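You operate a simulated robot arm through the tools that you are given. There is no shell and no other tool. Be economical: measure what you need, move in short steps, check, and stop when the job is done.

Carry out the task below with a simulated robot arm. There is one attempt and no reset: what you move stays moved.

## Task
Open the upper chest drawer, take the yellow can from the top of the plywood bench and put it in the inside of the upper chest drawer, then shut the drawer. Take the green cap from the top of the orange bench and put it on top of the green roll there. Fetch the violet block and set it on top of the green can on the top of the orange bench. Take the green filter from the top of the wall bench and leave it on the top of the low shelf. Take the dark red cap marked "75" from the top of the plywood bench and put it on the yellow square on the plywood bench. Any order will do. Set down upright: yellow can, green filter.

The check looks at the end state, three seconds after you hand in, the way a careful person would. Anything else that was tipped, shoved, dropped, spilled or broken makes it a failure. Lids that push on must go on centred and level and be pressed home; caps that screw on are set level and turned clockwise until they are tight.

## Robot
A 7-joint arm with a vacuum gripper on a trunk, on a base that drives. Base frame: it is fixed to the floor where the robot stands at the start and does not move with it; the origin is under the middle of the robot, x ahead of it, y to its left, z up. Units: m, degrees, N and s.
With the tool pointing down near the work surface it reaches from about 0.16 to 0.84 m from the robot's upright axis, wherever it stands. Its first joint turns from -166.0 to 166.0 degrees. Places, roughly: dark red cap [0, 1.25, 0.75]; green can [-10.75, 5.5, 0.75]; green cap (8x7x3 cm) [-10.9, 5.1, 0.8]; green filter [-9.75, 6.25, 1]; green roll (9x9x10 cm) [-11.2, 5.3, 0.8]; inside of the upper chest drawer [0.8, 0.2, 0.6]; top of the low shelf (111x24 cm) [-8.76, 7.12, 0.96]; upper chest drawer [0.7, 0.1, 0.6]; violet block (4x4x4 cm) [-10.5, 5.6, 0.8]; yellow can [-0.25, 1.5, 1]; yellow square on the plywood bench (34x25 cm) [0.34, 0.64, 0.86]. Payload 1.88 kg.
Tool frame: the origin (TCP) lies in the middle of the cups' lips, and z points out of the cups. The gripper has 1 cup of 0.032 m across, covering 0.032 by 0.032 m (tool x, y); the bellows give 0.014 m. With the vacuum on, a cup seals on a smooth face that it is pressed against (1 to 4 N); it does not hold porous or soft things. The pull reaches 41 N.
Orientation is that of the tool frame in the base frame, as a unit quaternion [w, x, y, z]. With the cups facing straight down, the tool's x points along the base's -x, its y along +y and its z along -z.

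## Interface
- The arm moves only by the tool apply_moves. Its argument "series" is a list of rows, each a list of 3 entries, a list of its own where there are three numbers: the shift along the base's x, y, z in m, then the turn, a rotation vector about the base's x, y, z in degrees, then the vacuum: 1 switches it on, -1 off. In form: [[[x, y, z], [rx, ry, rz], vacuum], ...]. A call has 1 to 10 rows; each row shifts and turns the commanded pose from where the row before left it. Each row takes 0.2 s and may step no farther than 0.05 m and 8.6 degrees from the row before; otherwise, or with a gripper value out of range, the whole call is refused. A pose out of reach is approached as far as the arm can. The call stops where the force on the tool passes 40 N (or 10 N more than at its start, if that is more) or the arm is blocked; 0.2 s more then pass. The pull builds up within a second once a cup has sealed. Time passes only in rows, and 0.2 s behind the last, so rows that do not move give it time. It gives the time, the measured TCP pose, the force on the tool (base axes) and the pull of the vacuum at its end, in the units of the frame above (readings bear some noise), with the torque about the TCP (base axes, N m) and any sound that the robot's microphone picked up.
- Cameras (640 x 400 px; columns grow to the right, rows downward): "scene" is now at [-0.005, 0.2091, 1.5537]; the picture's right is [0.56, -0.83, 0.00], its down [-0.73, -0.50, -0.47] and it looks along [0.39, 0.26, -0.88] (base axes); focal length 214 px, centre (320, 200). "wrist" rides on the gripper at [0.082, 0.014, -0.216] in the tool frame; the picture's right is [-0.17, 0.99, 0.00], its down [-0.91, -0.15, -0.37] and it looks along [-0.37, -0.06, 0.93] (tool axes); focal length 243 px, centre (320, 200). There is no depth. A picture from a camera that has moved, and an enlarged one, comes with that camera's place and axes in the base frame and with its lens. The place of the scene camera against the robot may be out by one fixed shift of up to 0.012 m in any direction.
- snapshot(camera): a new picture of that camera. No time passes.
- lift_body(by): slides the trunk up (or, below 0, down) by that many m; the arm and the scene camera ride with it, the base frame stays. It gives what a move gives, with no picture.
- base_move(legs): drives the robot by 1 to 6 legs, each [ahead, left, turn to the left] in m, m and degrees, along the robot's own axes; the way and the turn of a leg run together, so that a leg with both is an arc; at most 1.5 m and 180 degrees a leg. The arm and the cameras ride along, it lands a little off, and it stops where it bumps. It gives what a move gives.
- aim_head(pan, tilt): turns the head with the scene camera to pan (to the left, within 155 degrees either way) and tilt (down, from -29 to 69), counted from straight ahead of the robot. It gives what a move gives.
- inspect(camera, box): a new picture of the part [left, top, right, bottom] of that camera's present view, enlarged. No time passes.
- hand_in(): hands the job in; it is judged then, once.

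Go step by step. Nothing tells you exact positions but the pictures and the camera data: compare them with the known pose of the tool, close in by small moves and look again before you grip or let go. The budget is 186 turns and 144 pictures, counting those below and the enlarged ones. Unless the task says otherwise, let go and move clear before handing in, and close with one line.

The tools are called after ">>>" by a JSON object that holds its "method" and its "body". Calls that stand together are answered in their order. apply_moves: Moves the arm, as the interface text tells. Its arguments: {"type":"object","properties":{"series":{"type":"array","items":{"type":"array"}}},"required":["series"]} The other tools are called the same way: lift_body (by) slides the trunk up or down; base_move (legs) drives the base; aim_head (pan, tilt) turns the head that bears the scene camera; snapshot (camera) takes a picture; inspect (camera, box) takes an enlarged picture of a part of a camera's view; hand_in () hands the job in.

At the start:

```text
clock: 0.0
tcp_pos: [0.365, 0.2986, 1.1259]
tcp_rot: [0.0, -0.001, 1.0, 0.001]
contact_force: [-0.6, -0.2, -0.5]
wrist_torque: [0.03, -0.02, 0.02]
pull: 0.0
trunk travel left (down, up): [-0.525, 0.065]
robot x, y, heading: [-0.0028, 0.0007, -0.0]
head pan, tilt: [34.2, 62.0]
```

scene: 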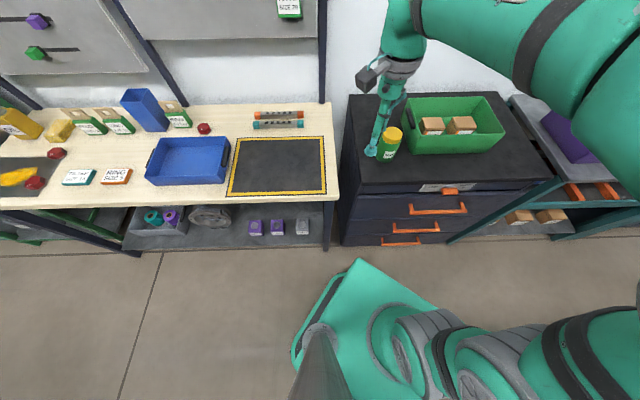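
wrist: 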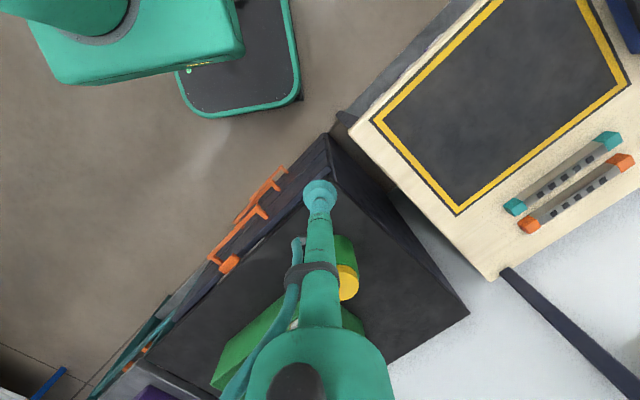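

The bench (left), the chest (ahead) and its drawers are in view. I'll look closer at the drawer front and the bench items first.

>>> {"method": "inspect", "body": {"camera": "scene", "box": [330, 80, 570, 260]}}

>>> {"method": "inspect", "body": {"camera": "scene", "box": [0, 80, 240, 260]}}

>>> {"method": "aim_head", "body": {"pan": 75, "tilt": 45}}

>>> {"method": "snapshot", "body": {"camera": "scene"}}

```text
2.22 times, centred on (450, 170) of scene
camera zoom: at [-0.005, 0.2091, 1.5537], right [0.56, -0.83, 0.0], down [-0.73, -0.5, -0.47], along [0.39, 0.26, -0.88], focal length 477 px, centre (31, 267)
```

zoom: 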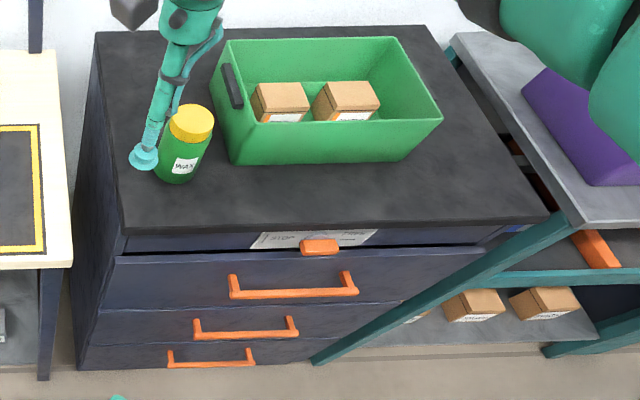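

```text
2.22 times, centred on (120, 170) of scene
camera zoom: at [-0.005, 0.2091, 1.5537], right [0.56, -0.83, 0.0], down [-0.73, -0.5, -0.47], along [0.39, 0.26, -0.88], focal length 477 px, centre (764, 267)
```

zoom: 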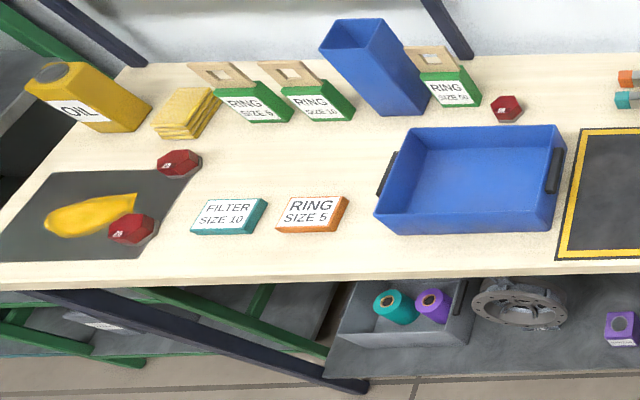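

```text
clock: 1.1
tcp_pos: [0.3643, 0.2984, 1.1255]
tcp_rot: [0.0, 0.001, 1.0, 0.0]
contact_force: [-0.5, 0.1, 0.2]
wrist_torque: [-0.04, 0.01, -0.01]
pull: 0.0
trunk travel left (down, up): [-0.525, 0.065]
robot x, y, heading: [0.0018, -0.002, -0.1]
head pan, tilt: [75.0, 45.0]
```

```text
139 pictures are left
camera scene: at [-0.0372, 0.2514, 1.5754], right [0.97, -0.26, 0.0], down [-0.18, -0.68, -0.71], along [0.18, 0.68, -0.71], focal length 214 px, centre (320, 200)
```

scene: 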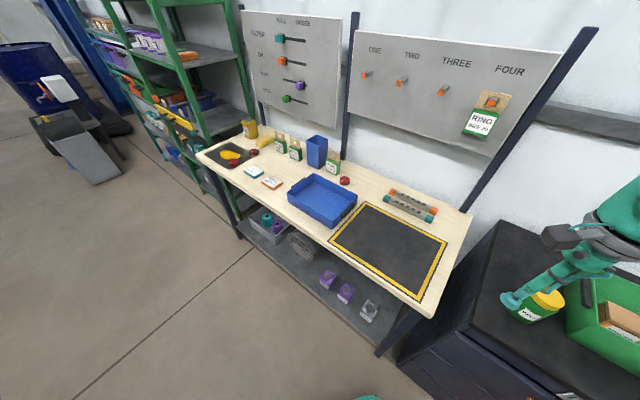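

The yellow "OIL" can stands at the far end of the bench, with three dark red caps. A label with an orange latch sits above the drawer handle; I'll read these.

>>> {"method": "inspect", "body": {"camera": "scene", "box": [210, 110, 360, 205]}}

>>> {"method": "aim_head", "body": {"pan": 5, "tilt": 50}}

>>> {"method": "snapshot", "body": {"camera": "scene"}}

```text
4.21 times, centred on (285, 158) of scene
camera zoom: at [-0.0372, 0.2514, 1.5754], right [0.97, -0.26, 0.0], down [-0.18, -0.68, -0.71], along [0.18, 0.68, -0.71], focal length 903 px, centre (467, 379)
```

zoom: 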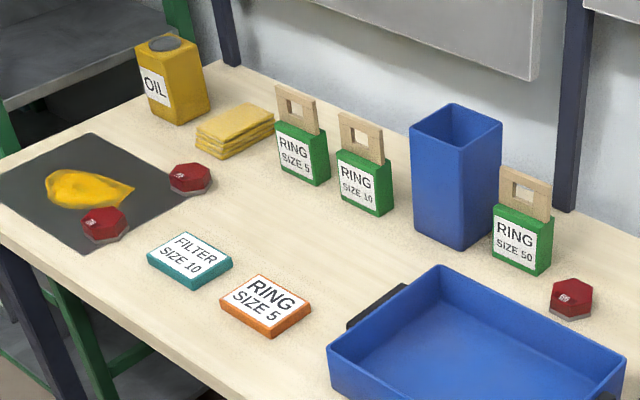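

```text
clock: 2.5
tcp_pos: [0.3643, 0.2981, 1.126]
tcp_rot: [0.0, 0.0, 1.0, -0.001]
contact_force: [-0.4, -0.3, -0.5]
wrist_torque: [0.0, -0.02, -0.05]
pull: 0.1
trunk travel left (down, up): [-0.525, 0.065]
robot x, y, heading: [-0.0024, 0.0009, -0.2]
head pan, tilt: [5.0, 50.0]
```

```text
137 pictures are left
camera scene: at [0.0184, 0.1797, 1.5686], right [0.09, -1.0, 0.0], down [-0.76, -0.07, -0.64], along [0.64, 0.06, -0.77], focal length 214 px, centre (320, 200)
```

scene: 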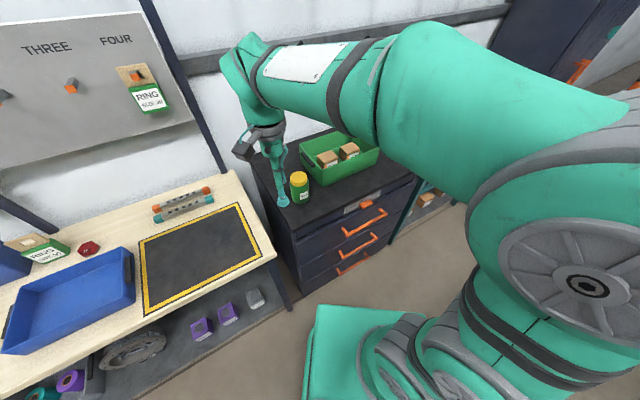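

I'll zoom on the drawer label.

>>> {"method": "inspect", "body": {"camera": "scene", "box": [325, 180, 405, 230]}}

```text
8.00 times, centred on (365, 205) of scene
camera zoom: at [0.0184, 0.1797, 1.5686], right [0.09, -1.0, 0.0], down [-0.76, -0.07, -0.64], along [0.64, 0.06, -0.77], focal length 1716 px, centre (-40, 160)
```

zoom: 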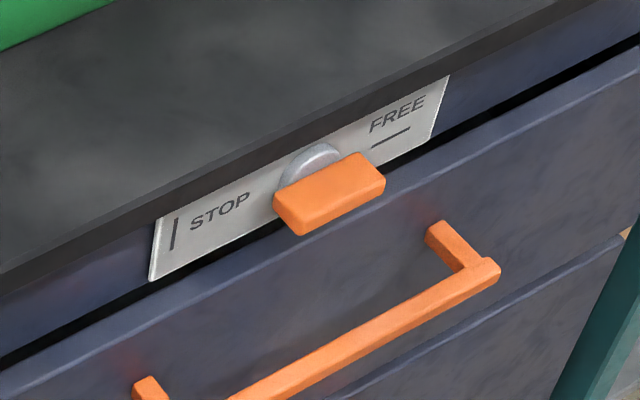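

I need the chest's geometry; I'll inspect the wrist view over the chest.

>>> {"method": "inspect", "body": {"camera": "wrist", "box": [130, 110, 480, 330]}}

```text
1.82 times, centred on (305, 220) of wrist
camera zoom: at [0.2814, 0.3111, 1.3432], right [0.17, 0.99, 0.0], down [0.91, -0.15, 0.37], along [0.37, -0.06, -0.93], focal length 441 px, centre (347, 164)
```

zoom: 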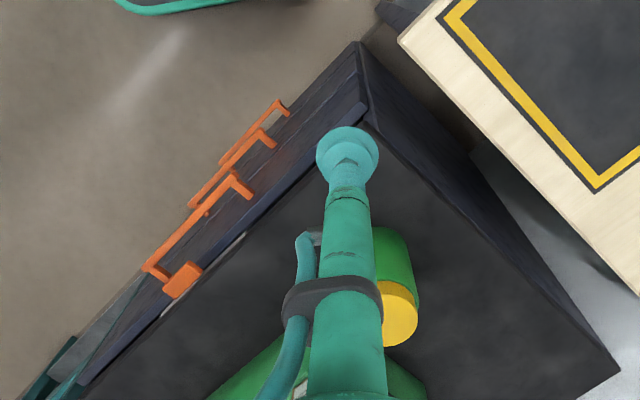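

Chest top is about z 0.91, the top drawer's handle runs from about (0.49, 0.11) to (0.62, -0.05) at z≈0.775, and the chest faces about 218°. Before repositioning to face it, I'll look at the floor to the right and behind.

>>> {"method": "aim_head", "body": {"pan": -70, "tilt": 40}}

>>> {"method": "snapshot", "body": {"camera": "scene"}}

>>> {"method": "aim_head", "body": {"pan": 150, "tilt": 25}}

>>> {"method": "snapshot", "body": {"camera": "scene"}}

```text
clock: 4.0
tcp_pos: [0.3644, 0.2974, 1.1261]
tcp_rot: [0.001, 0.0, 1.0, 0.0]
contact_force: [0.2, 0.2, 0.5]
wrist_torque: [-0.03, -0.02, 0.02]
pull: 0.0
trunk travel left (down, up): [-0.525, 0.065]
robot x, y, heading: [0.0013, 0.001, -0.1]
head pan, tilt: [-70.0, 40.0]
```

```text
134 pictures are left
camera scene: at [-0.0292, 0.093, 1.5827], right [-0.94, -0.34, 0.0], down [-0.22, 0.6, -0.77], along [0.26, -0.72, -0.64], focal length 214 px, centre (320, 200)
```

scene: 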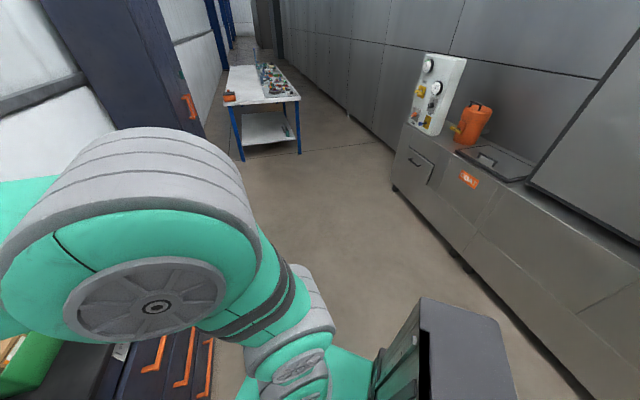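

```text
clock: 7.1
tcp_pos: [0.3637, 0.2981, 1.126]
tcp_rot: [0.0, 0.0, 1.0, 0.0]
contact_force: [-0.6, 0.5, -0.1]
wrist_torque: [0.01, 0.02, 0.0]
pull: 0.0
trunk travel left (down, up): [-0.525, 0.065]
robot x, y, heading: [0.0015, -0.0008, -0.2]
head pan, tilt: [150.0, 25.0]
```

```text
133 pictures are left
camera scene: at [-0.1381, 0.219, 1.606], right [0.5, 0.87, 0.0], down [0.37, -0.21, -0.91], along [-0.78, 0.45, -0.42], focal length 214 px, centre (320, 200)
```

scene: 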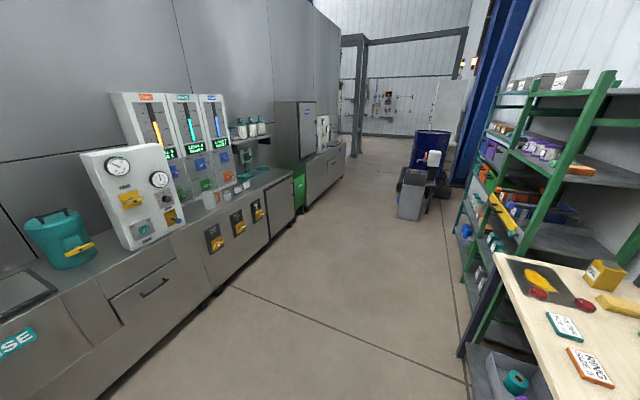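

The aisle is free. I'll back off and line up facing the chest.

>>> {"method": "base_move", "body": {"legs": [[-0.2, -0.2, 0], [0, 0, 37.5], [0, -0.28, 0]]}}

>>> {"method": "aim_head", "body": {"pan": 0, "tilt": 45}}

>>> {"method": "snapshot", "body": {"camera": "scene"}}

>>> {"method": "snapshot", "body": {"camera": "wrist"}}

```text
clock: 12.4
tcp_pos: [0.0746, 0.0374, 1.1244]
tcp_rot: [0.0, -0.326, 0.945, 0.0]
contact_force: [0.1, 0.3, -0.1]
wrist_torque: [-0.02, 0.02, 0.0]
pull: 0.0
trunk travel left (down, up): [-0.525, 0.065]
robot x, y, heading: [-0.0273, -0.418, 38.2]
head pan, tilt: [150.0, 25.0]
```

```text
clock: 14.8
tcp_pos: [0.0754, 0.0381, 1.1257]
tcp_rot: [0.0, -0.326, 0.945, 0.0]
contact_force: [0.7, -0.5, 0.7]
wrist_torque: [-0.01, -0.01, -0.02]
pull: 0.1
trunk travel left (down, up): [-0.525, 0.065]
robot x, y, heading: [-0.0284, -0.4216, 38.2]
head pan, tilt: [0.0, 45.0]
```

```text
132 pictures are left
camera scene: at [-0.1107, -0.2704, 1.5755], right [0.62, -0.79, 0.0], down [-0.56, -0.44, -0.71], along [0.56, 0.44, -0.71], focal length 214 px, centre (320, 200)
```

scene: 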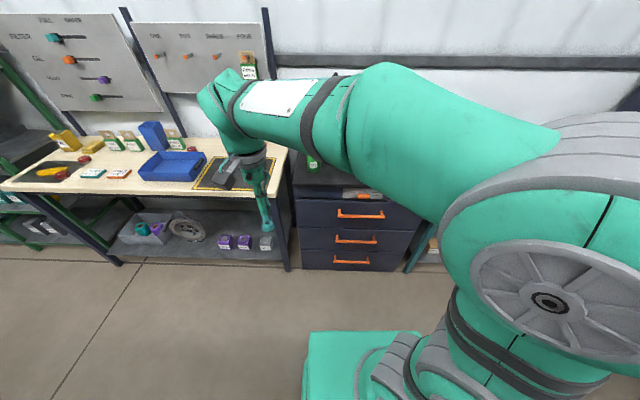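

```text
131 pictures are left
camera wrist: at [0.0012, -0.0029, 1.3433], right [-0.48, 0.88, 0.0], down [0.81, 0.44, 0.37], along [0.33, 0.18, -0.93], focal length 243 px, centre (320, 200)
```

wrist: 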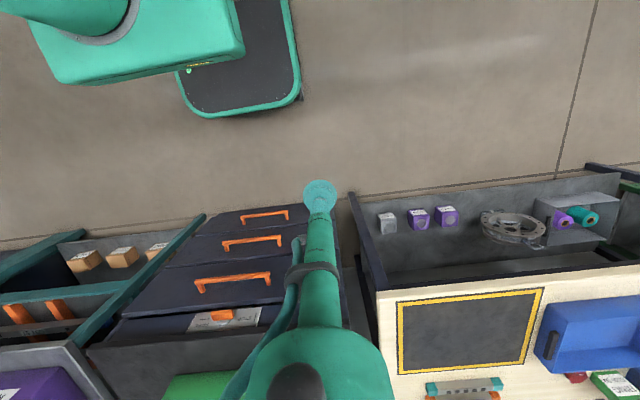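

I take the chest's front normal at about 35.5°. Next I tilt the tool to horizontal, pointing at the drawer, while moving toward its left part (beside the handle).

>>> {"method": "apply_moves", "body": {"series": [[[0.02, 0.008, -0.02], [4.753, -6.66, 0], -1], [[0.02, 0.008, -0.02], [4.753, -6.66, 0], -1], [[0.02, 0.008, -0.02], [4.753, -6.66, 0], -1], [[0.02, 0.008, -0.02], [4.753, -6.66, 0], -1], [[0.02, 0.008, -0.02], [4.753, -6.66, 0], -1], [[0.02, 0.008, -0.02], [4.753, -6.66, 0], -1], [[0.02, 0.008, -0.02], [4.753, -6.66, 0], -1], [[0.02, 0.008, -0.02], [4.753, -6.66, 0], -1], [[0.02, 0.008, -0.02], [4.753, -6.66, 0], -1], [[0.02, 0.008, -0.02], [4.753, -6.66, 0], -1]]}}

>>> {"method": "snapshot", "body": {"camera": "scene"}}

>>> {"method": "snapshot", "body": {"camera": "wrist"}}

```text
clock: 17.0
tcp_pos: [0.2762, 0.1167, 0.9273]
tcp_rot: [0.628, -0.246, 0.714, 0.188]
contact_force: [-0.1, -0.6, 0.2]
wrist_torque: [-0.03, 0.04, 0.0]
pull: 0.0
trunk travel left (down, up): [-0.525, 0.065]
robot x, y, heading: [-0.0312, -0.4161, 38.1]
head pan, tilt: [0.0, 45.0]
```

```text
130 pictures are left
camera scene: at [-0.1107, -0.2707, 1.5756], right [0.62, -0.79, 0.0], down [-0.56, -0.44, -0.71], along [0.56, 0.44, -0.71], focal length 214 px, centre (320, 200)
```

scene: 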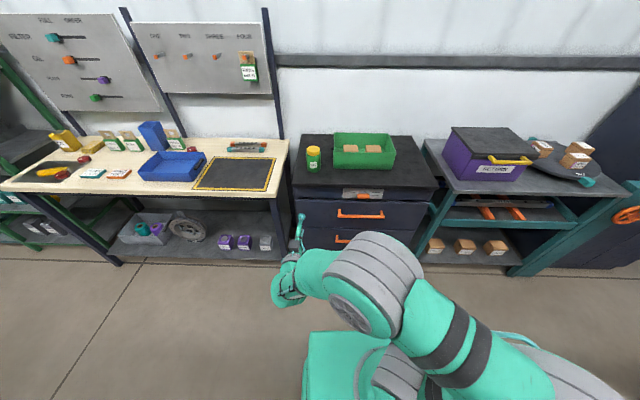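

```text
129 pictures are left
camera wrist: at [0.0859, -0.0064, 0.8769], right [-0.56, 0.82, 0.12], down [-0.13, -0.24, 0.96], along [0.82, 0.53, 0.24], focal length 243 px, centre (320, 200)
```

wrist: 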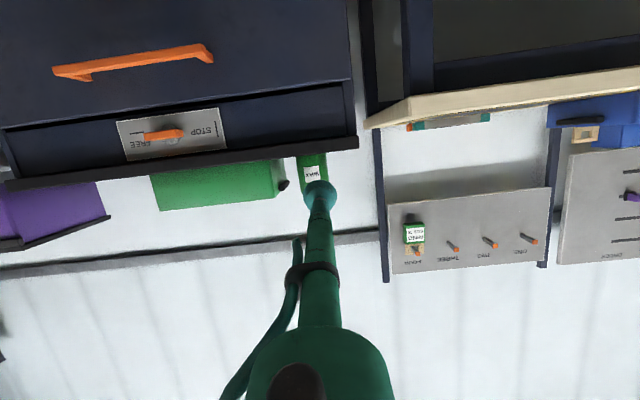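

The view is clear: the latch bar is horizontal, i.e. in the FREE position. I'll zoom the scene on the drawer for accuracy.

>>> {"method": "inspect", "body": {"camera": "scene", "box": [280, 130, 440, 260]}}

```text
3.08 times, centred on (360, 195) of scene
camera zoom: at [-0.1107, -0.2707, 1.5756], right [0.62, -0.79, 0.0], down [-0.56, -0.44, -0.71], along [0.56, 0.44, -0.71], focal length 660 px, centre (197, 215)
```

zoom: 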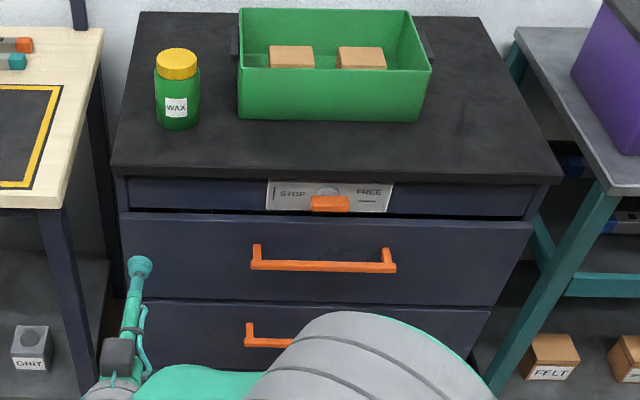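

Handle's left end is around (0.505, 0.10, 0.735); I aim the cup at the plain face some 7 cm left of it, z≈0.74. I finish levelling the tool and get close.

>>> {"method": "apply_moves", "body": {"series": [[[0.0212, -0.0022, -0.0374], [0.95, -1.33, 0], -1], [[0.0212, -0.0022, -0.0374], [0.95, -1.33, 0], -1], [[0.0212, -0.0022, -0.0374], [0.95, -1.33, 0], -1], [[0.0212, -0.0022, -0.0374], [0.95, -1.33, 0], -1], [[0.0212, -0.0022, -0.0374], [0.95, -1.33, 0], -1]]}}

>>> {"method": "inspect", "body": {"camera": "scene", "box": [280, 130, 440, 260]}}

>>> {"method": "snapshot", "body": {"camera": "wrist"}}

```text
clock: 18.2
tcp_pos: [0.3426, 0.1372, 0.7426]
tcp_rot: [0.677, -0.223, 0.675, 0.19]
contact_force: [0.3, 0.3, 0.3]
wrist_torque: [-0.05, 0.04, -0.04]
pull: 0.1
out of reach, approached as far as the arm can: row 4, 5
trunk travel left (down, up): [-0.525, 0.065]
robot x, y, heading: [-0.0252, -0.426, 38.0]
head pan, tilt: [0.0, 45.0]
```

```text
3.08 times, centred on (360, 195) of scene
camera zoom: at [-0.1105, -0.2704, 1.5754], right [0.62, -0.79, 0.0], down [-0.56, -0.44, -0.71], along [0.56, 0.44, -0.71], focal length 660 px, centre (197, 215)
```

zoom: 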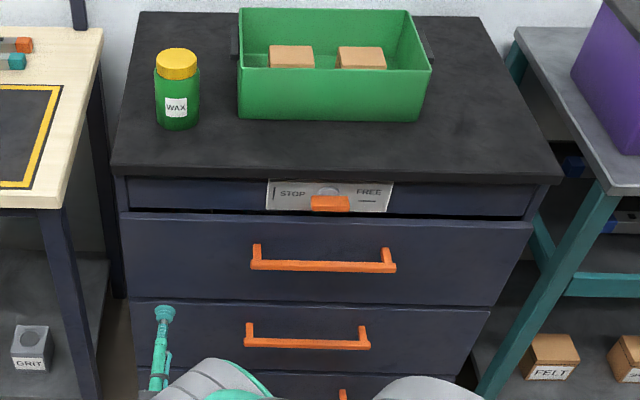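

```text
126 pictures are left
camera wrist: at [0.1556, 0.0239, 0.664], right [-0.56, 0.82, 0.12], down [-0.24, -0.3, 0.92], along [0.8, 0.48, 0.36], focal length 243 px, centre (320, 200)
```

wrist: 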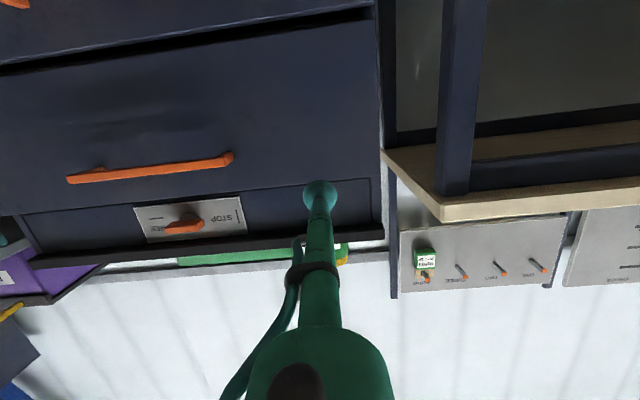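

The arm is cramped here; I'll lower the trunk and raise the tool accordingly.

>>> {"method": "lift_body", "body": {"by": -0.25}}

>>> {"method": "apply_moves", "body": {"series": [[[0.0, 0.0, 0.045], [0, 0, 0], -1], [[0.0, 0.0, 0.045], [0, 0, 0], -1], [[0.0, 0.0, 0.045], [0, 0, 0], -1], [[0.0, 0.0, 0.045], [0, 0, 0], -1], [[0.0, 0.0, 0.045], [0, 0, 0], -1], [[0.01, 0.0, 0.02], [0, 0, 0], -1]]}}

>>> {"method": "snapshot", "body": {"camera": "wrist"}}

>>> {"method": "snapshot", "body": {"camera": "scene"}}

```text
clock: 20.8
tcp_pos: [0.3427, 0.1375, 0.4934]
tcp_rot: [0.677, -0.223, 0.675, 0.192]
contact_force: [0.2, -0.6, 0.1]
wrist_torque: [-0.01, 0.01, -0.01]
pull: 0.1
trunk travel left (down, up): [-0.275, 0.315]
robot x, y, heading: [-0.0249, -0.4185, 37.7]
head pan, tilt: [0.0, 45.0]
```

```text
clock: 22.2
tcp_pos: [0.3521, 0.1374, 0.7386]
tcp_rot: [0.676, -0.224, 0.675, 0.192]
contact_force: [0.1, 0.0, -0.8]
wrist_torque: [0.02, 0.02, -0.01]
pull: 0.2
trunk travel left (down, up): [-0.275, 0.315]
robot x, y, heading: [-0.0273, -0.4194, 38.1]
head pan, tilt: [0.0, 45.0]
```

```text
125 pictures are left
camera wrist: at [0.1662, 0.0234, 0.6608], right [-0.56, 0.82, 0.12], down [-0.24, -0.3, 0.92], along [0.8, 0.48, 0.36], focal length 243 px, centre (320, 200)
```

wrist: 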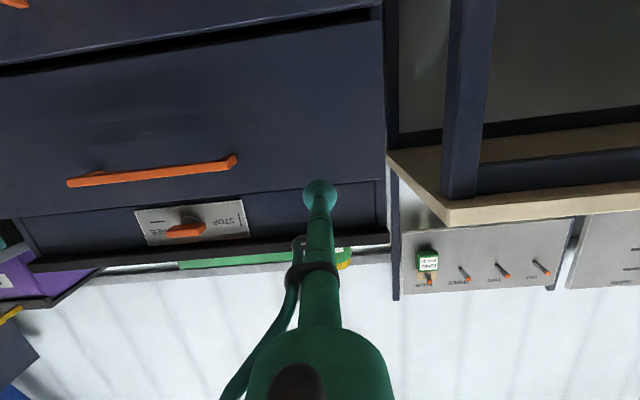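

```text
124 pictures are left
camera scene: at [-0.1106, -0.2703, 1.3254], right [0.62, -0.79, 0.0], down [-0.56, -0.44, -0.71], along [0.56, 0.44, -0.71], focal length 214 px, centre (320, 200)
```

scene: 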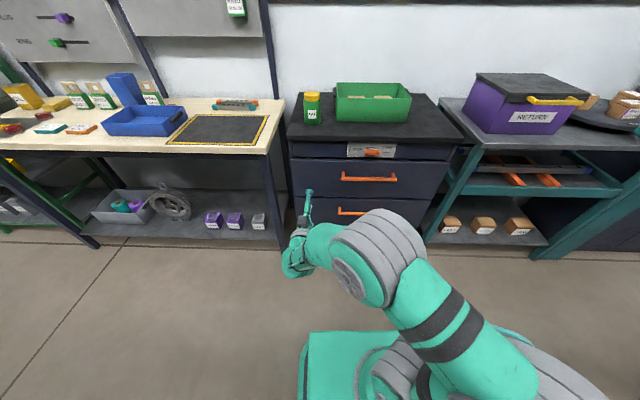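

The face point ahead of the cup is plain drawer front, well between handle and edge. I advance.

>>> {"method": "apply_moves", "body": {"series": [[[0.0326, 0.0232, -0.005], [0, 0, 0], -1], [[0.0326, 0.0232, -0.005], [0, 0, 0], -1], [[0.0245, 0.0174, 0], [0, 0, 0], -1]]}}

>>> {"method": "snapshot", "body": {"camera": "wrist"}}

```text
clock: 23.0
tcp_pos: [0.4413, 0.2012, 0.729]
tcp_rot: [0.677, -0.223, 0.675, 0.191]
contact_force: [0.1, -0.3, -0.4]
wrist_torque: [-0.02, 0.04, 0.02]
pull: 0.0
trunk travel left (down, up): [-0.275, 0.315]
robot x, y, heading: [-0.0283, -0.4199, 38.3]
head pan, tilt: [0.0, 45.0]
```

```text
123 pictures are left
camera wrist: at [0.2555, 0.0876, 0.6496], right [-0.56, 0.82, 0.12], down [-0.24, -0.3, 0.92], along [0.8, 0.48, 0.36], focal length 243 px, centre (320, 200)
```

wrist: 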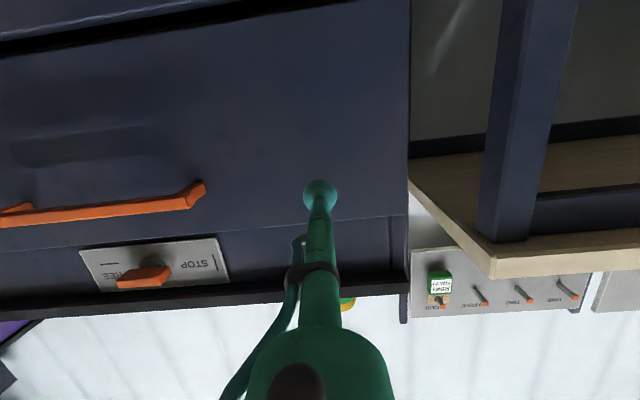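

>>> {"method": "apply_moves", "body": {"series": [[[0.0081, 0.0058, 0], [0, 0, 0], 1], [[0.0081, 0.0058, 0], [0, 0, 0], 1], [[0.0081, 0.0058, 0], [0, 0, 0], 1]]}}

>>> {"method": "inspect", "body": {"camera": "wrist", "box": [240, 130, 400, 230]}}

```text
clock: 23.8
tcp_pos: [0.4656, 0.2193, 0.7293]
tcp_rot: [0.677, -0.223, 0.675, 0.192]
contact_force: [-0.1, 0.0, -0.1]
wrist_torque: [0.0, -0.02, 0.0]
pull: 0.1
trunk travel left (down, up): [-0.275, 0.315]
robot x, y, heading: [-0.029, -0.4195, 37.9]
head pan, tilt: [0.0, 45.0]
```

```text
4.00 times, centred on (320, 180) of wrist
camera zoom: at [0.2796, 0.1053, 0.6502], right [-0.56, 0.82, 0.12], down [-0.24, -0.3, 0.92], along [0.8, 0.48, 0.36], focal length 970 px, centre (320, 280)
```

zoom: 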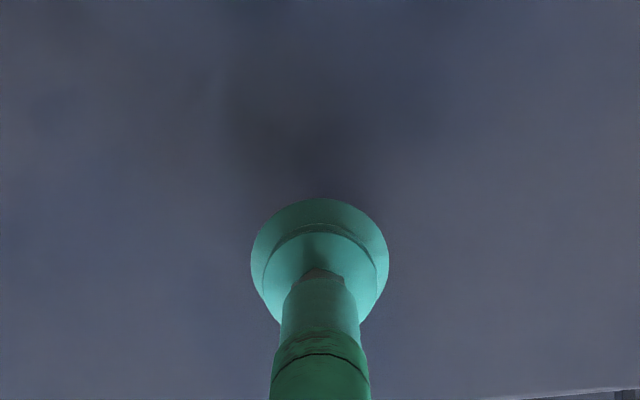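

>>> {"method": "apply_moves", "body": {"series": [[[0.0065, 0.0046, 0], [0, 0, 0], 1], [[0.0065, 0.0046, 0], [0, 0, 0], 1]]}}

```text
clock: 24.4
tcp_pos: [0.4793, 0.2263, 0.7294]
tcp_rot: [0.677, -0.223, 0.675, 0.191]
contact_force: [-7.2, -10.0, 3.1]
wrist_torque: [0.08, -0.02, 0.12]
pull: 40.4
trunk travel left (down, up): [-0.275, 0.315]
robot x, y, heading: [-0.0311, -0.4178, 38.1]
head pan, tilt: [0.0, 45.0]
```

Sealed. Now I pull the drawer out slowly.

>>> {"method": "apply_moves", "body": {"series": [[[-0.0081, -0.0058, 0], [0, 0, 0], 1], [[-0.0163, -0.0116, 0], [0, 0, 0], 1], [[-0.0163, -0.0116, 0], [0, 0, 0], 1], [[-0.0163, -0.0116, 0], [0, 0, 0], 1], [[-0.0163, -0.0116, 0], [0, 0, 0], 1]]}}

>>> {"method": "snapshot", "body": {"camera": "scene"}}

```text
clock: 25.6
tcp_pos: [0.4059, 0.1737, 0.7294]
tcp_rot: [0.677, -0.222, 0.675, 0.191]
contact_force: [8.1, -11.4, 5.4]
wrist_torque: [-0.04, -0.11, 0.14]
pull: 41.2
trunk travel left (down, up): [-0.275, 0.315]
robot x, y, heading: [-0.0272, -0.4232, 38.2]
head pan, tilt: [0.0, 45.0]
```

```text
121 pictures are left
camera scene: at [-0.1104, -0.2716, 1.3257], right [0.62, -0.79, 0.0], down [-0.56, -0.43, -0.71], along [0.56, 0.44, -0.71], focal length 214 px, centre (320, 200)
```

scene: 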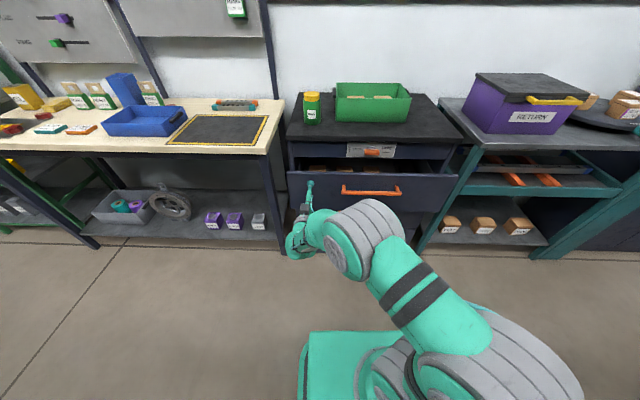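

Opening well; a side force shows the drawer slides at nearer 37.5°. I correct and continue.

>>> {"method": "apply_moves", "body": {"series": [[[-0.014, -0.0145, 0], [0, 0, 0], 1], [[-0.0159, -0.0122, 0], [0, 0, 0], 1], [[-0.0159, -0.0122, 0], [0, 0, 0], 1], [[-0.0159, -0.0122, 0], [0, 0, 0], 1], [[-0.0159, -0.0122, 0], [0, 0, 0], 1], [[-0.0159, -0.0122, 0], [0, 0, 0], 1]]}}

>>> {"method": "snapshot", "body": {"camera": "scene"}}

```text
clock: 27.0
tcp_pos: [0.3103, 0.1013, 0.7293]
tcp_rot: [0.677, -0.225, 0.674, 0.193]
contact_force: [-12.0, 14.3, 2.5]
wrist_torque: [0.07, -0.05, 0.02]
pull: 41.0
trunk travel left (down, up): [-0.275, 0.315]
robot x, y, heading: [-0.0282, -0.4254, 37.9]
head pan, tilt: [0.0, 45.0]
```

```text
120 pictures are left
camera scene: at [-0.1117, -0.2696, 1.3254], right [0.62, -0.79, 0.0], down [-0.56, -0.44, -0.71], along [0.56, 0.44, -0.71], focal length 214 px, centre (320, 200)
```

scene: 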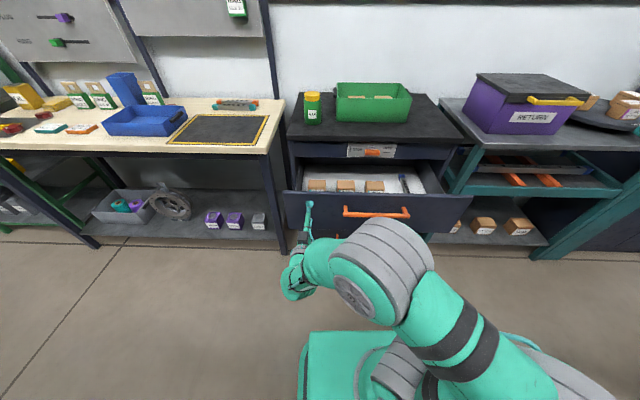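

>>> {"method": "apply_moves", "body": {"series": [[[-0.0136, -0.0069, 0], [0, 0, 0], 1], [[-0.0121, -0.0089, 0], [0, 0, 0], 1], [[-0.0121, -0.0089, 0], [0, 0, 0], 1], [[-0.0121, -0.0089, 0], [0, 0, 0], 1], [[-0.0121, -0.0089, 0], [0, 0, 0], 1]]}}

>>> {"method": "inspect", "body": {"camera": "scene", "box": [260, 120, 480, 260]}}

```text
clock: 28.2
tcp_pos: [0.2505, 0.056, 0.7294]
tcp_rot: [0.677, -0.222, 0.675, 0.19]
contact_force: [2.9, -4.8, 9.6]
wrist_torque: [0.14, 0.04, 0.1]
pull: 40.9
trunk travel left (down, up): [-0.275, 0.315]
robot x, y, heading: [-0.0255, -0.4246, 38.1]
head pan, tilt: [0.0, 45.0]
```

```text
2.86 times, centred on (370, 190) of scene
camera zoom: at [-0.1107, -0.2714, 1.3256], right [0.62, -0.79, 0.0], down [-0.56, -0.43, -0.71], along [0.56, 0.44, -0.71], focal length 613 px, centre (177, 229)
```

zoom: 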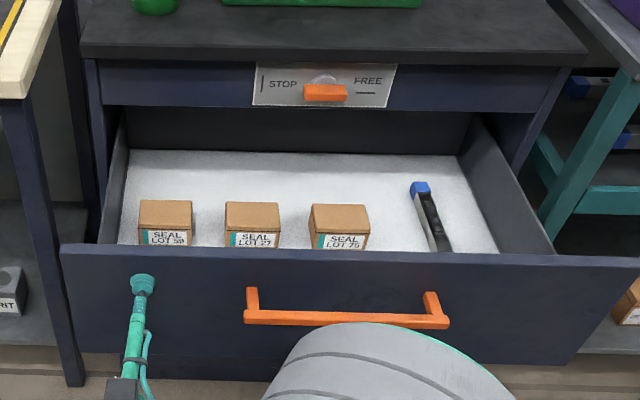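

Opened 0.285 m, with free space behind the small boxes. I pull a little more for room.

>>> {"method": "apply_moves", "body": {"series": [[[-0.0121, -0.0089, 0], [0, 0, 0], 1], [[-0.0121, -0.0089, 0], [0, 0, 0], 1], [[-0.0121, -0.0089, 0], [0, 0, 0], 1], [[-0.0121, -0.0089, 0], [0, 0, 0], 1]]}}

>>> {"method": "inspect", "body": {"camera": "scene", "box": [260, 120, 480, 260]}}

```text
clock: 29.2
tcp_pos: [0.1989, 0.0223, 0.7281]
tcp_rot: [0.676, -0.225, 0.675, 0.191]
contact_force: [-0.1, 0.0, -0.7]
wrist_torque: [0.0, -0.04, -0.02]
pull: 0.1
trunk travel left (down, up): [-0.275, 0.315]
robot x, y, heading: [-0.0302, -0.425, 38.2]
head pan, tilt: [0.0, 45.0]
```

```text
2.86 times, centred on (370, 190) of scene
camera zoom: at [-0.1108, -0.2702, 1.3253], right [0.62, -0.79, 0.0], down [-0.56, -0.44, -0.71], along [0.56, 0.44, -0.71], focal length 613 px, centre (177, 229)
```

zoom: 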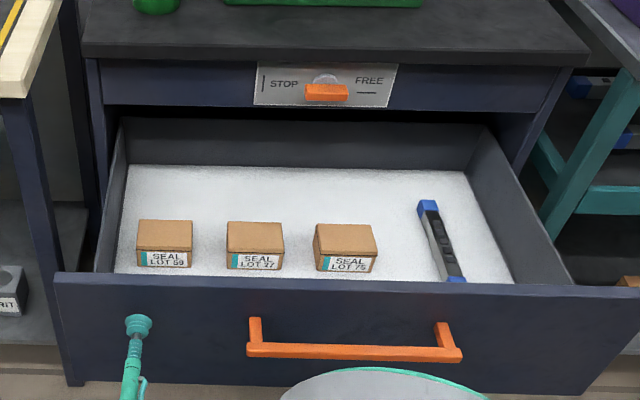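

The drawer is against its stop, fully open, and the cup let go. Back off, turn the tool down again, and look into the drawer from above.

>>> {"method": "apply_moves", "body": {"series": [[[-0.032, -0.024, 0.0], [0, 0, 0], -1], [[-0.016, -0.012, 0.03], [-4.753, 6.66, 0], -1], [[0, 0, 0.04], [-4.753, 6.66, 0], -1], [[0, 0, 0.04], [-4.753, 6.66, 0], -1], [[0, 0, 0.04], [-4.753, 6.66, 0], -1], [[0, 0, 0.04], [-4.753, 6.66, 0], -1], [[0, 0, 0.04], [-4.753, 6.66, 0], -1], [[0.02, 0.015, 0.03], [-4.753, 6.66, 0], -1], [[0.02, 0.015, 0.03], [-4.753, 6.66, 0], -1], [[0.02, 0.015, 0.0], [-4.753, 6.66, 0], -1]]}}

>>> {"method": "lift_body", "body": {"by": 0.25}}

>>> {"method": "apply_moves", "body": {"series": [[[0.02, 0.015, 0.0], [-4.753, 6.66, 0], -1], [[0.02, 0.015, 0.0], [-3, 4.2, 0], -1]]}}

>>> {"method": "snapshot", "body": {"camera": "wrist"}}

>>> {"method": "snapshot", "body": {"camera": "scene"}}

```text
clock: 31.4
tcp_pos: [0.2141, 0.0307, 1.0215]
tcp_rot: [0.134, -0.321, 0.937, 0.028]
contact_force: [-0.6, -0.1, -0.1]
wrist_torque: [0.03, -0.04, 0.05]
pull: 0.1
trunk travel left (down, up): [-0.275, 0.315]
robot x, y, heading: [-0.0248, -0.4206, 38.1]
head pan, tilt: [0.0, 45.0]
```

```text
clock: 33.9
tcp_pos: [0.2147, 0.0316, 1.2697]
tcp_rot: [0.135, -0.321, 0.937, 0.028]
contact_force: [0.4, 1.0, -0.2]
wrist_torque: [0.02, 0.03, -0.04]
pull: 0.0
trunk travel left (down, up): [-0.525, 0.065]
robot x, y, heading: [-0.0271, -0.4198, 38.0]
head pan, tilt: [0.0, 45.0]
```

```text
clock: 34.5
tcp_pos: [0.2539, 0.0619, 1.2689]
tcp_rot: [0.022, -0.325, 0.945, -0.006]
contact_force: [0.5, 0.5, 0.3]
wrist_torque: [0.0, -0.01, -0.02]
pull: 0.1
trunk travel left (down, up): [-0.525, 0.065]
robot x, y, heading: [-0.0277, -0.4248, 38.1]
head pan, tilt: [0.0, 45.0]
```

```text
117 pictures are left
camera wrist: at [0.1701, 0.0207, 1.4826], right [-0.48, 0.88, -0.02], down [0.8, 0.44, 0.41], along [0.37, 0.18, -0.91], focal length 243 px, centre (320, 200)
```

wrist: 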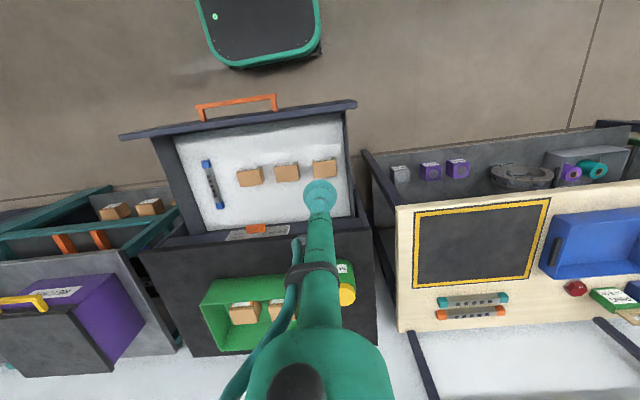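

```text
116 pictures are left
camera scene: at [-0.1101, -0.2697, 1.5754], right [0.62, -0.79, 0.0], down [-0.56, -0.44, -0.71], along [0.56, 0.44, -0.71], focal length 214 px, centre (320, 200)
```

scene: 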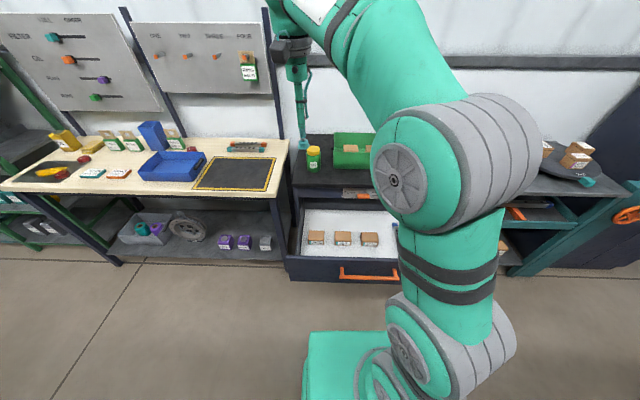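

Inside the drawer the strip between the front panel and the boxes is free: that's where the can will go. Now I drive left along the bench to the yellow can.

>>> {"method": "base_move", "body": {"legs": [[0, 1.4, -1.5], [0.2, 0.2, 0]]}}

>>> {"method": "snapshot", "body": {"camera": "wrist"}}

>>> {"method": "snapshot", "body": {"camera": "scene"}}

```text
clock: 43.1
tcp_pos: [-0.55, 1.4492, 1.2707]
tcp_rot: [0.023, -0.315, 0.949, -0.006]
contact_force: [0.5, -0.8, -0.7]
wrist_torque: [0.0, -0.01, 0.01]
pull: 0.0
trunk travel left (down, up): [-0.525, 0.065]
robot x, y, heading: [-0.8402, 0.9743, 36.8]
head pan, tilt: [0.0, 45.0]
```

```text
115 pictures are left
camera wrist: at [-0.6354, 1.4097, 1.4828], right [-0.46, 0.89, -0.02], down [0.81, 0.42, 0.41], along [0.38, 0.17, -0.91], focal length 243 px, centre (320, 200)
```

wrist: 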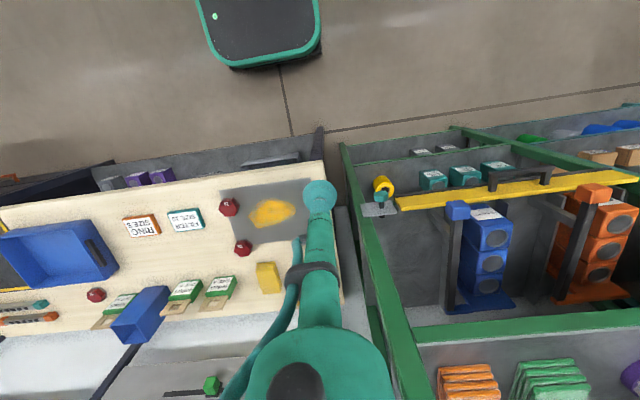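

```text
114 pictures are left
camera scene: at [-0.9213, 1.1253, 1.5754], right [0.6, -0.8, 0.0], down [-0.57, -0.42, -0.71], along [0.57, 0.42, -0.71], focal length 214 px, centre (320, 200)
```

scene: 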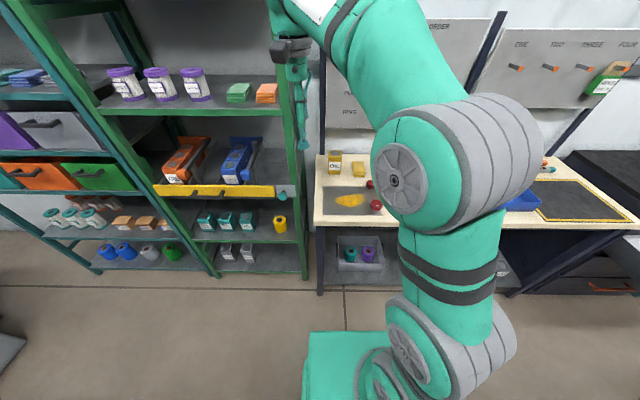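

The can and the sponge stand at the back-left of the bench; I move closer (0.2 m ahead, 0.1 m right).

>>> {"method": "base_move", "body": {"legs": [[0.2, -0.1, 0]]}}

>>> {"method": "snapshot", "body": {"camera": "wrist"}}

>>> {"method": "snapshot", "body": {"camera": "scene"}}

```text
clock: 44.8
tcp_pos: [-0.3315, 1.4908, 1.2706]
tcp_rot: [0.023, -0.316, 0.948, -0.006]
contact_force: [-0.3, -0.2, -0.3]
wrist_torque: [0.01, 0.03, 0.03]
pull: 0.1
trunk travel left (down, up): [-0.525, 0.065]
robot x, y, heading: [-0.6242, 1.0142, 37.0]
head pan, tilt: [0.0, 45.0]
```

```text
113 pictures are left
camera wrist: at [-0.4155, 1.4502, 1.4828], right [-0.46, 0.89, -0.02], down [0.8, 0.42, 0.41], along [0.38, 0.17, -0.91], focal length 243 px, centre (320, 200)
```

wrist: 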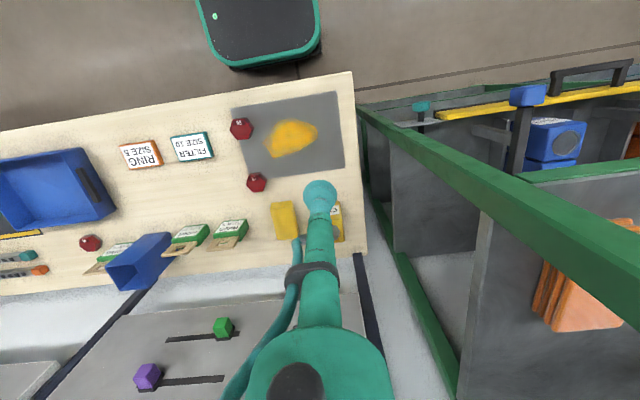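

```text
112 pictures are left
camera scene: at [-0.7012, 1.1655, 1.5755], right [0.6, -0.8, 0.0], down [-0.57, -0.42, -0.71], along [0.57, 0.42, -0.71], focal length 214 px, centre (320, 200)
```

scene: 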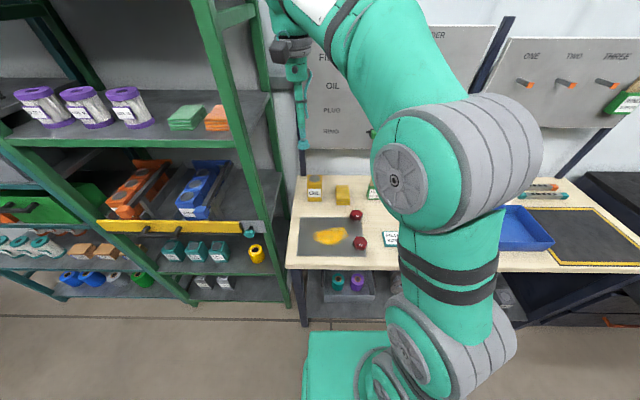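

>>> {"method": "inspect", "body": {"camera": "scene", "box": [280, 150, 400, 225]}}

>>> {"method": "inspect", "body": {"camera": "wrist", "box": [210, 80, 370, 260]}}

```text
5.33 times, centred on (340, 188) of scene
camera zoom: at [-0.7012, 1.1655, 1.5755], right [0.6, -0.8, 0.0], down [-0.57, -0.42, -0.71], along [0.57, 0.42, -0.71], focal length 1144 px, centre (213, 267)
```

zoom: 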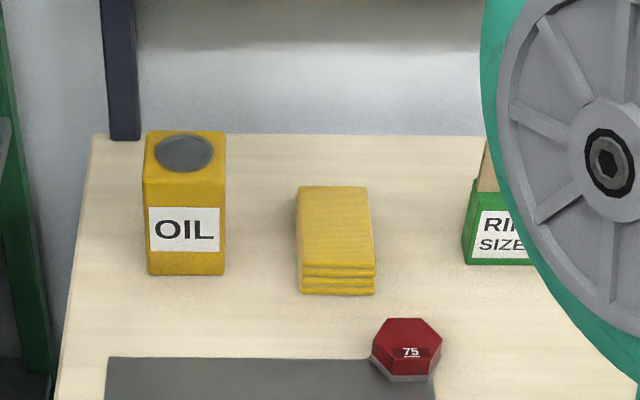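

```text
2.22 times, centred on (290, 170) of wrist
camera zoom: at [-0.4155, 1.4502, 1.4828], right [-0.46, 0.89, -0.02], down [0.8, 0.42, 0.41], along [0.38, 0.17, -0.91], focal length 539 px, centre (387, 267)
```

zoom: 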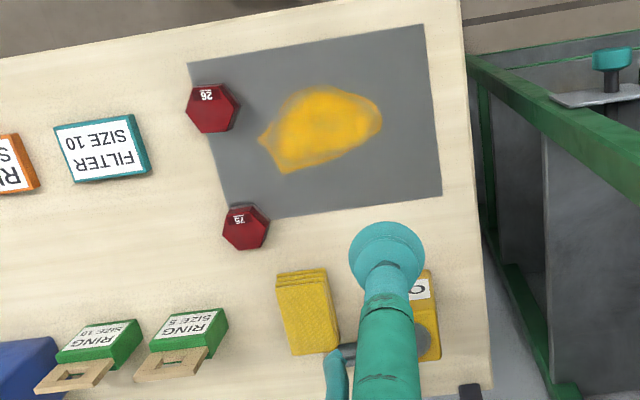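

The cap marked "75" sits at the mat's back-right corner; the OIL can's top is near (-0.14, 1.62, 0.97). I move above the can.

>>> {"method": "apply_moves", "body": {"series": [[[0.0317, 0.0217, 0], [-0.1, 1.35, 0], -1], [[0.0317, 0.0217, -0.03], [-0.1, 1.35, 0], -1], [[0.0317, 0.0217, -0.04], [0, 0, 0], -1], [[0.0317, 0.0217, -0.04], [0, 0, 0], -1], [[0.0317, 0.0217, -0.04], [0, 0, 0], -1], [[0.0317, 0.0217, -0.03], [0, 0, 0], -1]]}}

>>> {"method": "inspect", "body": {"camera": "scene", "box": [260, 110, 420, 210]}}

>>> {"method": "snapshot", "body": {"camera": "wrist"}}

```text
refused: row 3 steps farther than a row can; nothing moved
```

```text
4.00 times, centred on (340, 160) of scene
camera zoom: at [-0.7012, 1.1655, 1.5755], right [0.6, -0.8, 0.0], down [-0.57, -0.42, -0.71], along [0.57, 0.42, -0.71], focal length 858 px, centre (240, 360)
```

zoom: 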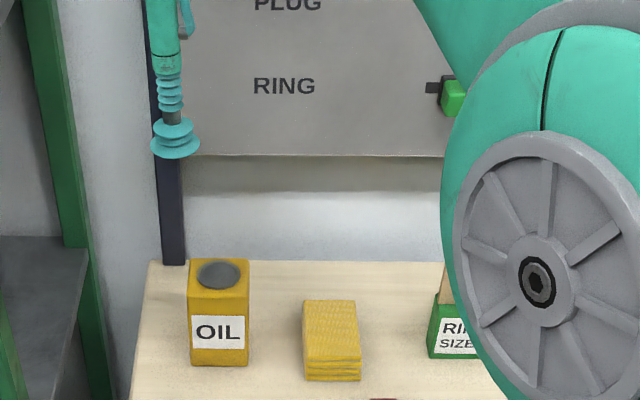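

```text
108 pictures are left
camera wrist: at [-0.4155, 1.4502, 1.4828], right [-0.46, 0.89, -0.02], down [0.8, 0.42, 0.41], along [0.38, 0.17, -0.91], focal length 243 px, centre (320, 200)
```

wrist: 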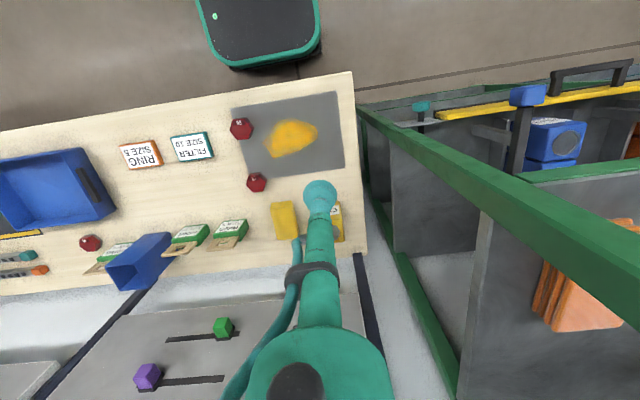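

>>> {"method": "apply_moves", "body": {"series": [[[0.03, 0.02, 0], [-0.1, 1.35, 0], -1], [[0.03, 0.02, -0.03], [-0.1, 1.35, 0], -1], [[0.03, 0.02, -0.03], [0, 0, 0], -1], [[0.03, 0.02, -0.03], [0, 0, 0], -1], [[0.03, 0.02, -0.03], [0, 0, 0], -1], [[0.03, 0.02, -0.03], [0, 0, 0], -1], [[0, 0, -0.045], [0, 0, 0], -1]]}}

>>> {"method": "inspect", "body": {"camera": "scene", "box": [260, 110, 420, 210]}}

>>> {"method": "inspect", "body": {"camera": "wrist", "box": [220, 100, 420, 260]}}

```text
clock: 46.4
tcp_pos: [-0.1493, 1.6094, 1.0763]
tcp_rot: [0.001, -0.317, 0.948, 0.0]
contact_force: [0.6, -0.5, -0.3]
wrist_torque: [0.07, -0.03, -0.01]
pull: 0.2
trunk travel left (down, up): [-0.525, 0.065]
robot x, y, heading: [-0.6189, 1.0132, 36.9]
head pan, tilt: [0.0, 45.0]
```

```text
4.00 times, centred on (340, 160) of scene
camera zoom: at [-0.7021, 1.1643, 1.5756], right [0.6, -0.8, 0.0], down [-0.57, -0.42, -0.71], along [0.57, 0.42, -0.71], focal length 858 px, centre (240, 360)
```

zoom: 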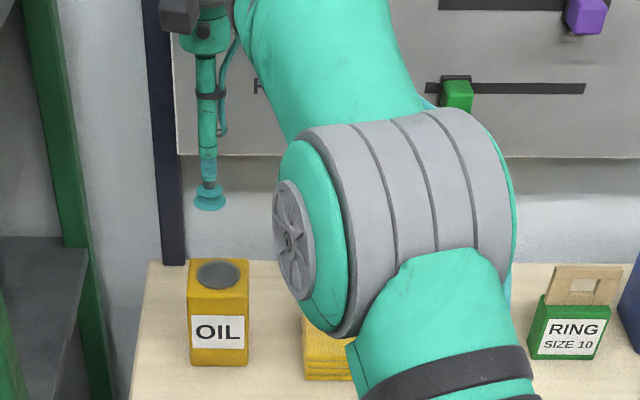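

```text
2.50 times, centred on (320, 180) of wrist
camera zoom: at [-0.2252, 1.5697, 1.2928], right [-0.46, 0.89, 0.0], down [0.82, 0.42, 0.38], along [0.34, 0.17, -0.93], focal length 606 px, centre (320, 250)
```

zoom: 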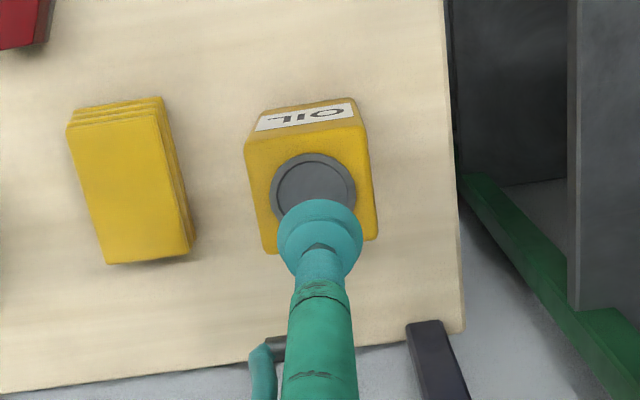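

The can's cap centre is about 1 cm farther in x; I shift and descend.

>>> {"method": "apply_moves", "body": {"series": [[[0.011, 0.001, -0.03], [0, 0, 0], -1], [[0, 0, -0.03], [0, 0, 0], -1], [[0, 0, -0.012], [0, 0, 0], 1], [[0, 0, -0.008], [0, 0, 0], 1]]}}

>>> {"method": "inspect", "body": {"camera": "scene", "box": [280, 150, 360, 205]}}

>>> {"method": "inspect", "body": {"camera": "wrist", "box": [260, 140, 380, 230]}}

```text
clock: 47.4
tcp_pos: [-0.1401, 1.6112, 0.9939]
tcp_rot: [0.0, -0.316, 0.949, -0.001]
contact_force: [-0.2, 0.5, 0.0]
wrist_torque: [-0.02, -0.01, 0.02]
pull: 0.0
trunk travel left (down, up): [-0.525, 0.065]
robot x, y, heading: [-0.6207, 1.013, 37.0]
head pan, tilt: [0.0, 45.0]
```

```text
7.27 times, centred on (320, 178) of scene
camera zoom: at [-0.7014, 1.1655, 1.5755], right [0.6, -0.8, 0.0], down [-0.57, -0.42, -0.71], along [0.57, 0.42, -0.71], focal length 1560 px, centre (320, 364)
```

zoom: 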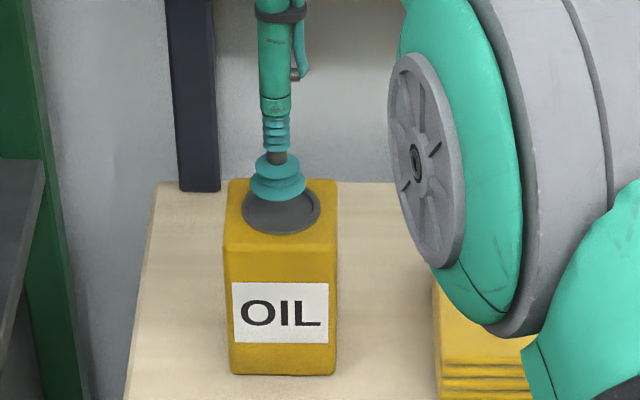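

```text
4.44 times, centred on (320, 185) of wrist
camera zoom: at [-0.2147, 1.5718, 1.2113], right [-0.46, 0.89, 0.0], down [0.82, 0.43, 0.38], along [0.33, 0.17, -0.93], focal length 1078 px, centre (320, 267)
```

zoom: 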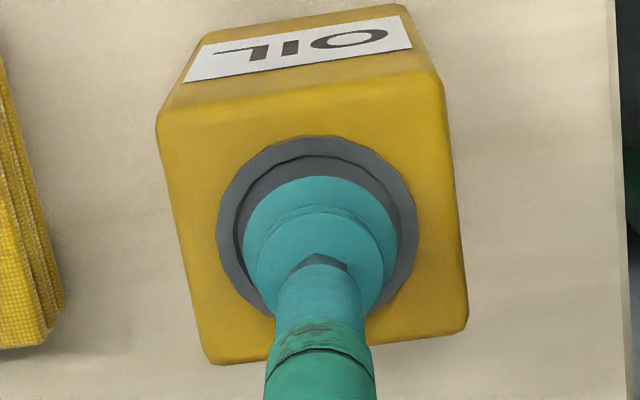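

Well centred; I descend gently.

>>> {"method": "apply_moves", "body": {"series": [[[0.002, 0, -0.008], [0, 0, 0], 1], [[0, 0, -0.006], [0, 0, 0], 1]]}}

```text
clock: 48.0
tcp_pos: [-0.1379, 1.6097, 0.981]
tcp_rot: [-0.001, -0.316, 0.949, -0.001]
contact_force: [-0.8, 0.1, -0.3]
wrist_torque: [0.0, -0.01, -0.02]
pull: 0.1
trunk travel left (down, up): [-0.525, 0.065]
robot x, y, heading: [-0.6234, 1.0116, 37.0]
head pan, tilt: [0.0, 45.0]
```

>>> {"method": "apply_moves", "body": {"series": [[[0, 0, -0.006], [0, 0, 0], 1], [[0, 0, -0.004], [0, 0, 0], 1]]}}

```text
clock: 48.6
tcp_pos: [-0.1369, 1.6099, 0.9712]
tcp_rot: [-0.001, -0.314, 0.949, -0.001]
contact_force: [-0.8, -0.4, -0.2]
wrist_torque: [-0.03, 0.05, 0.01]
pull: 40.7
trunk travel left (down, up): [-0.525, 0.065]
robot x, y, heading: [-0.6208, 1.0137, 36.8]
head pan, tilt: [0.0, 45.0]
```

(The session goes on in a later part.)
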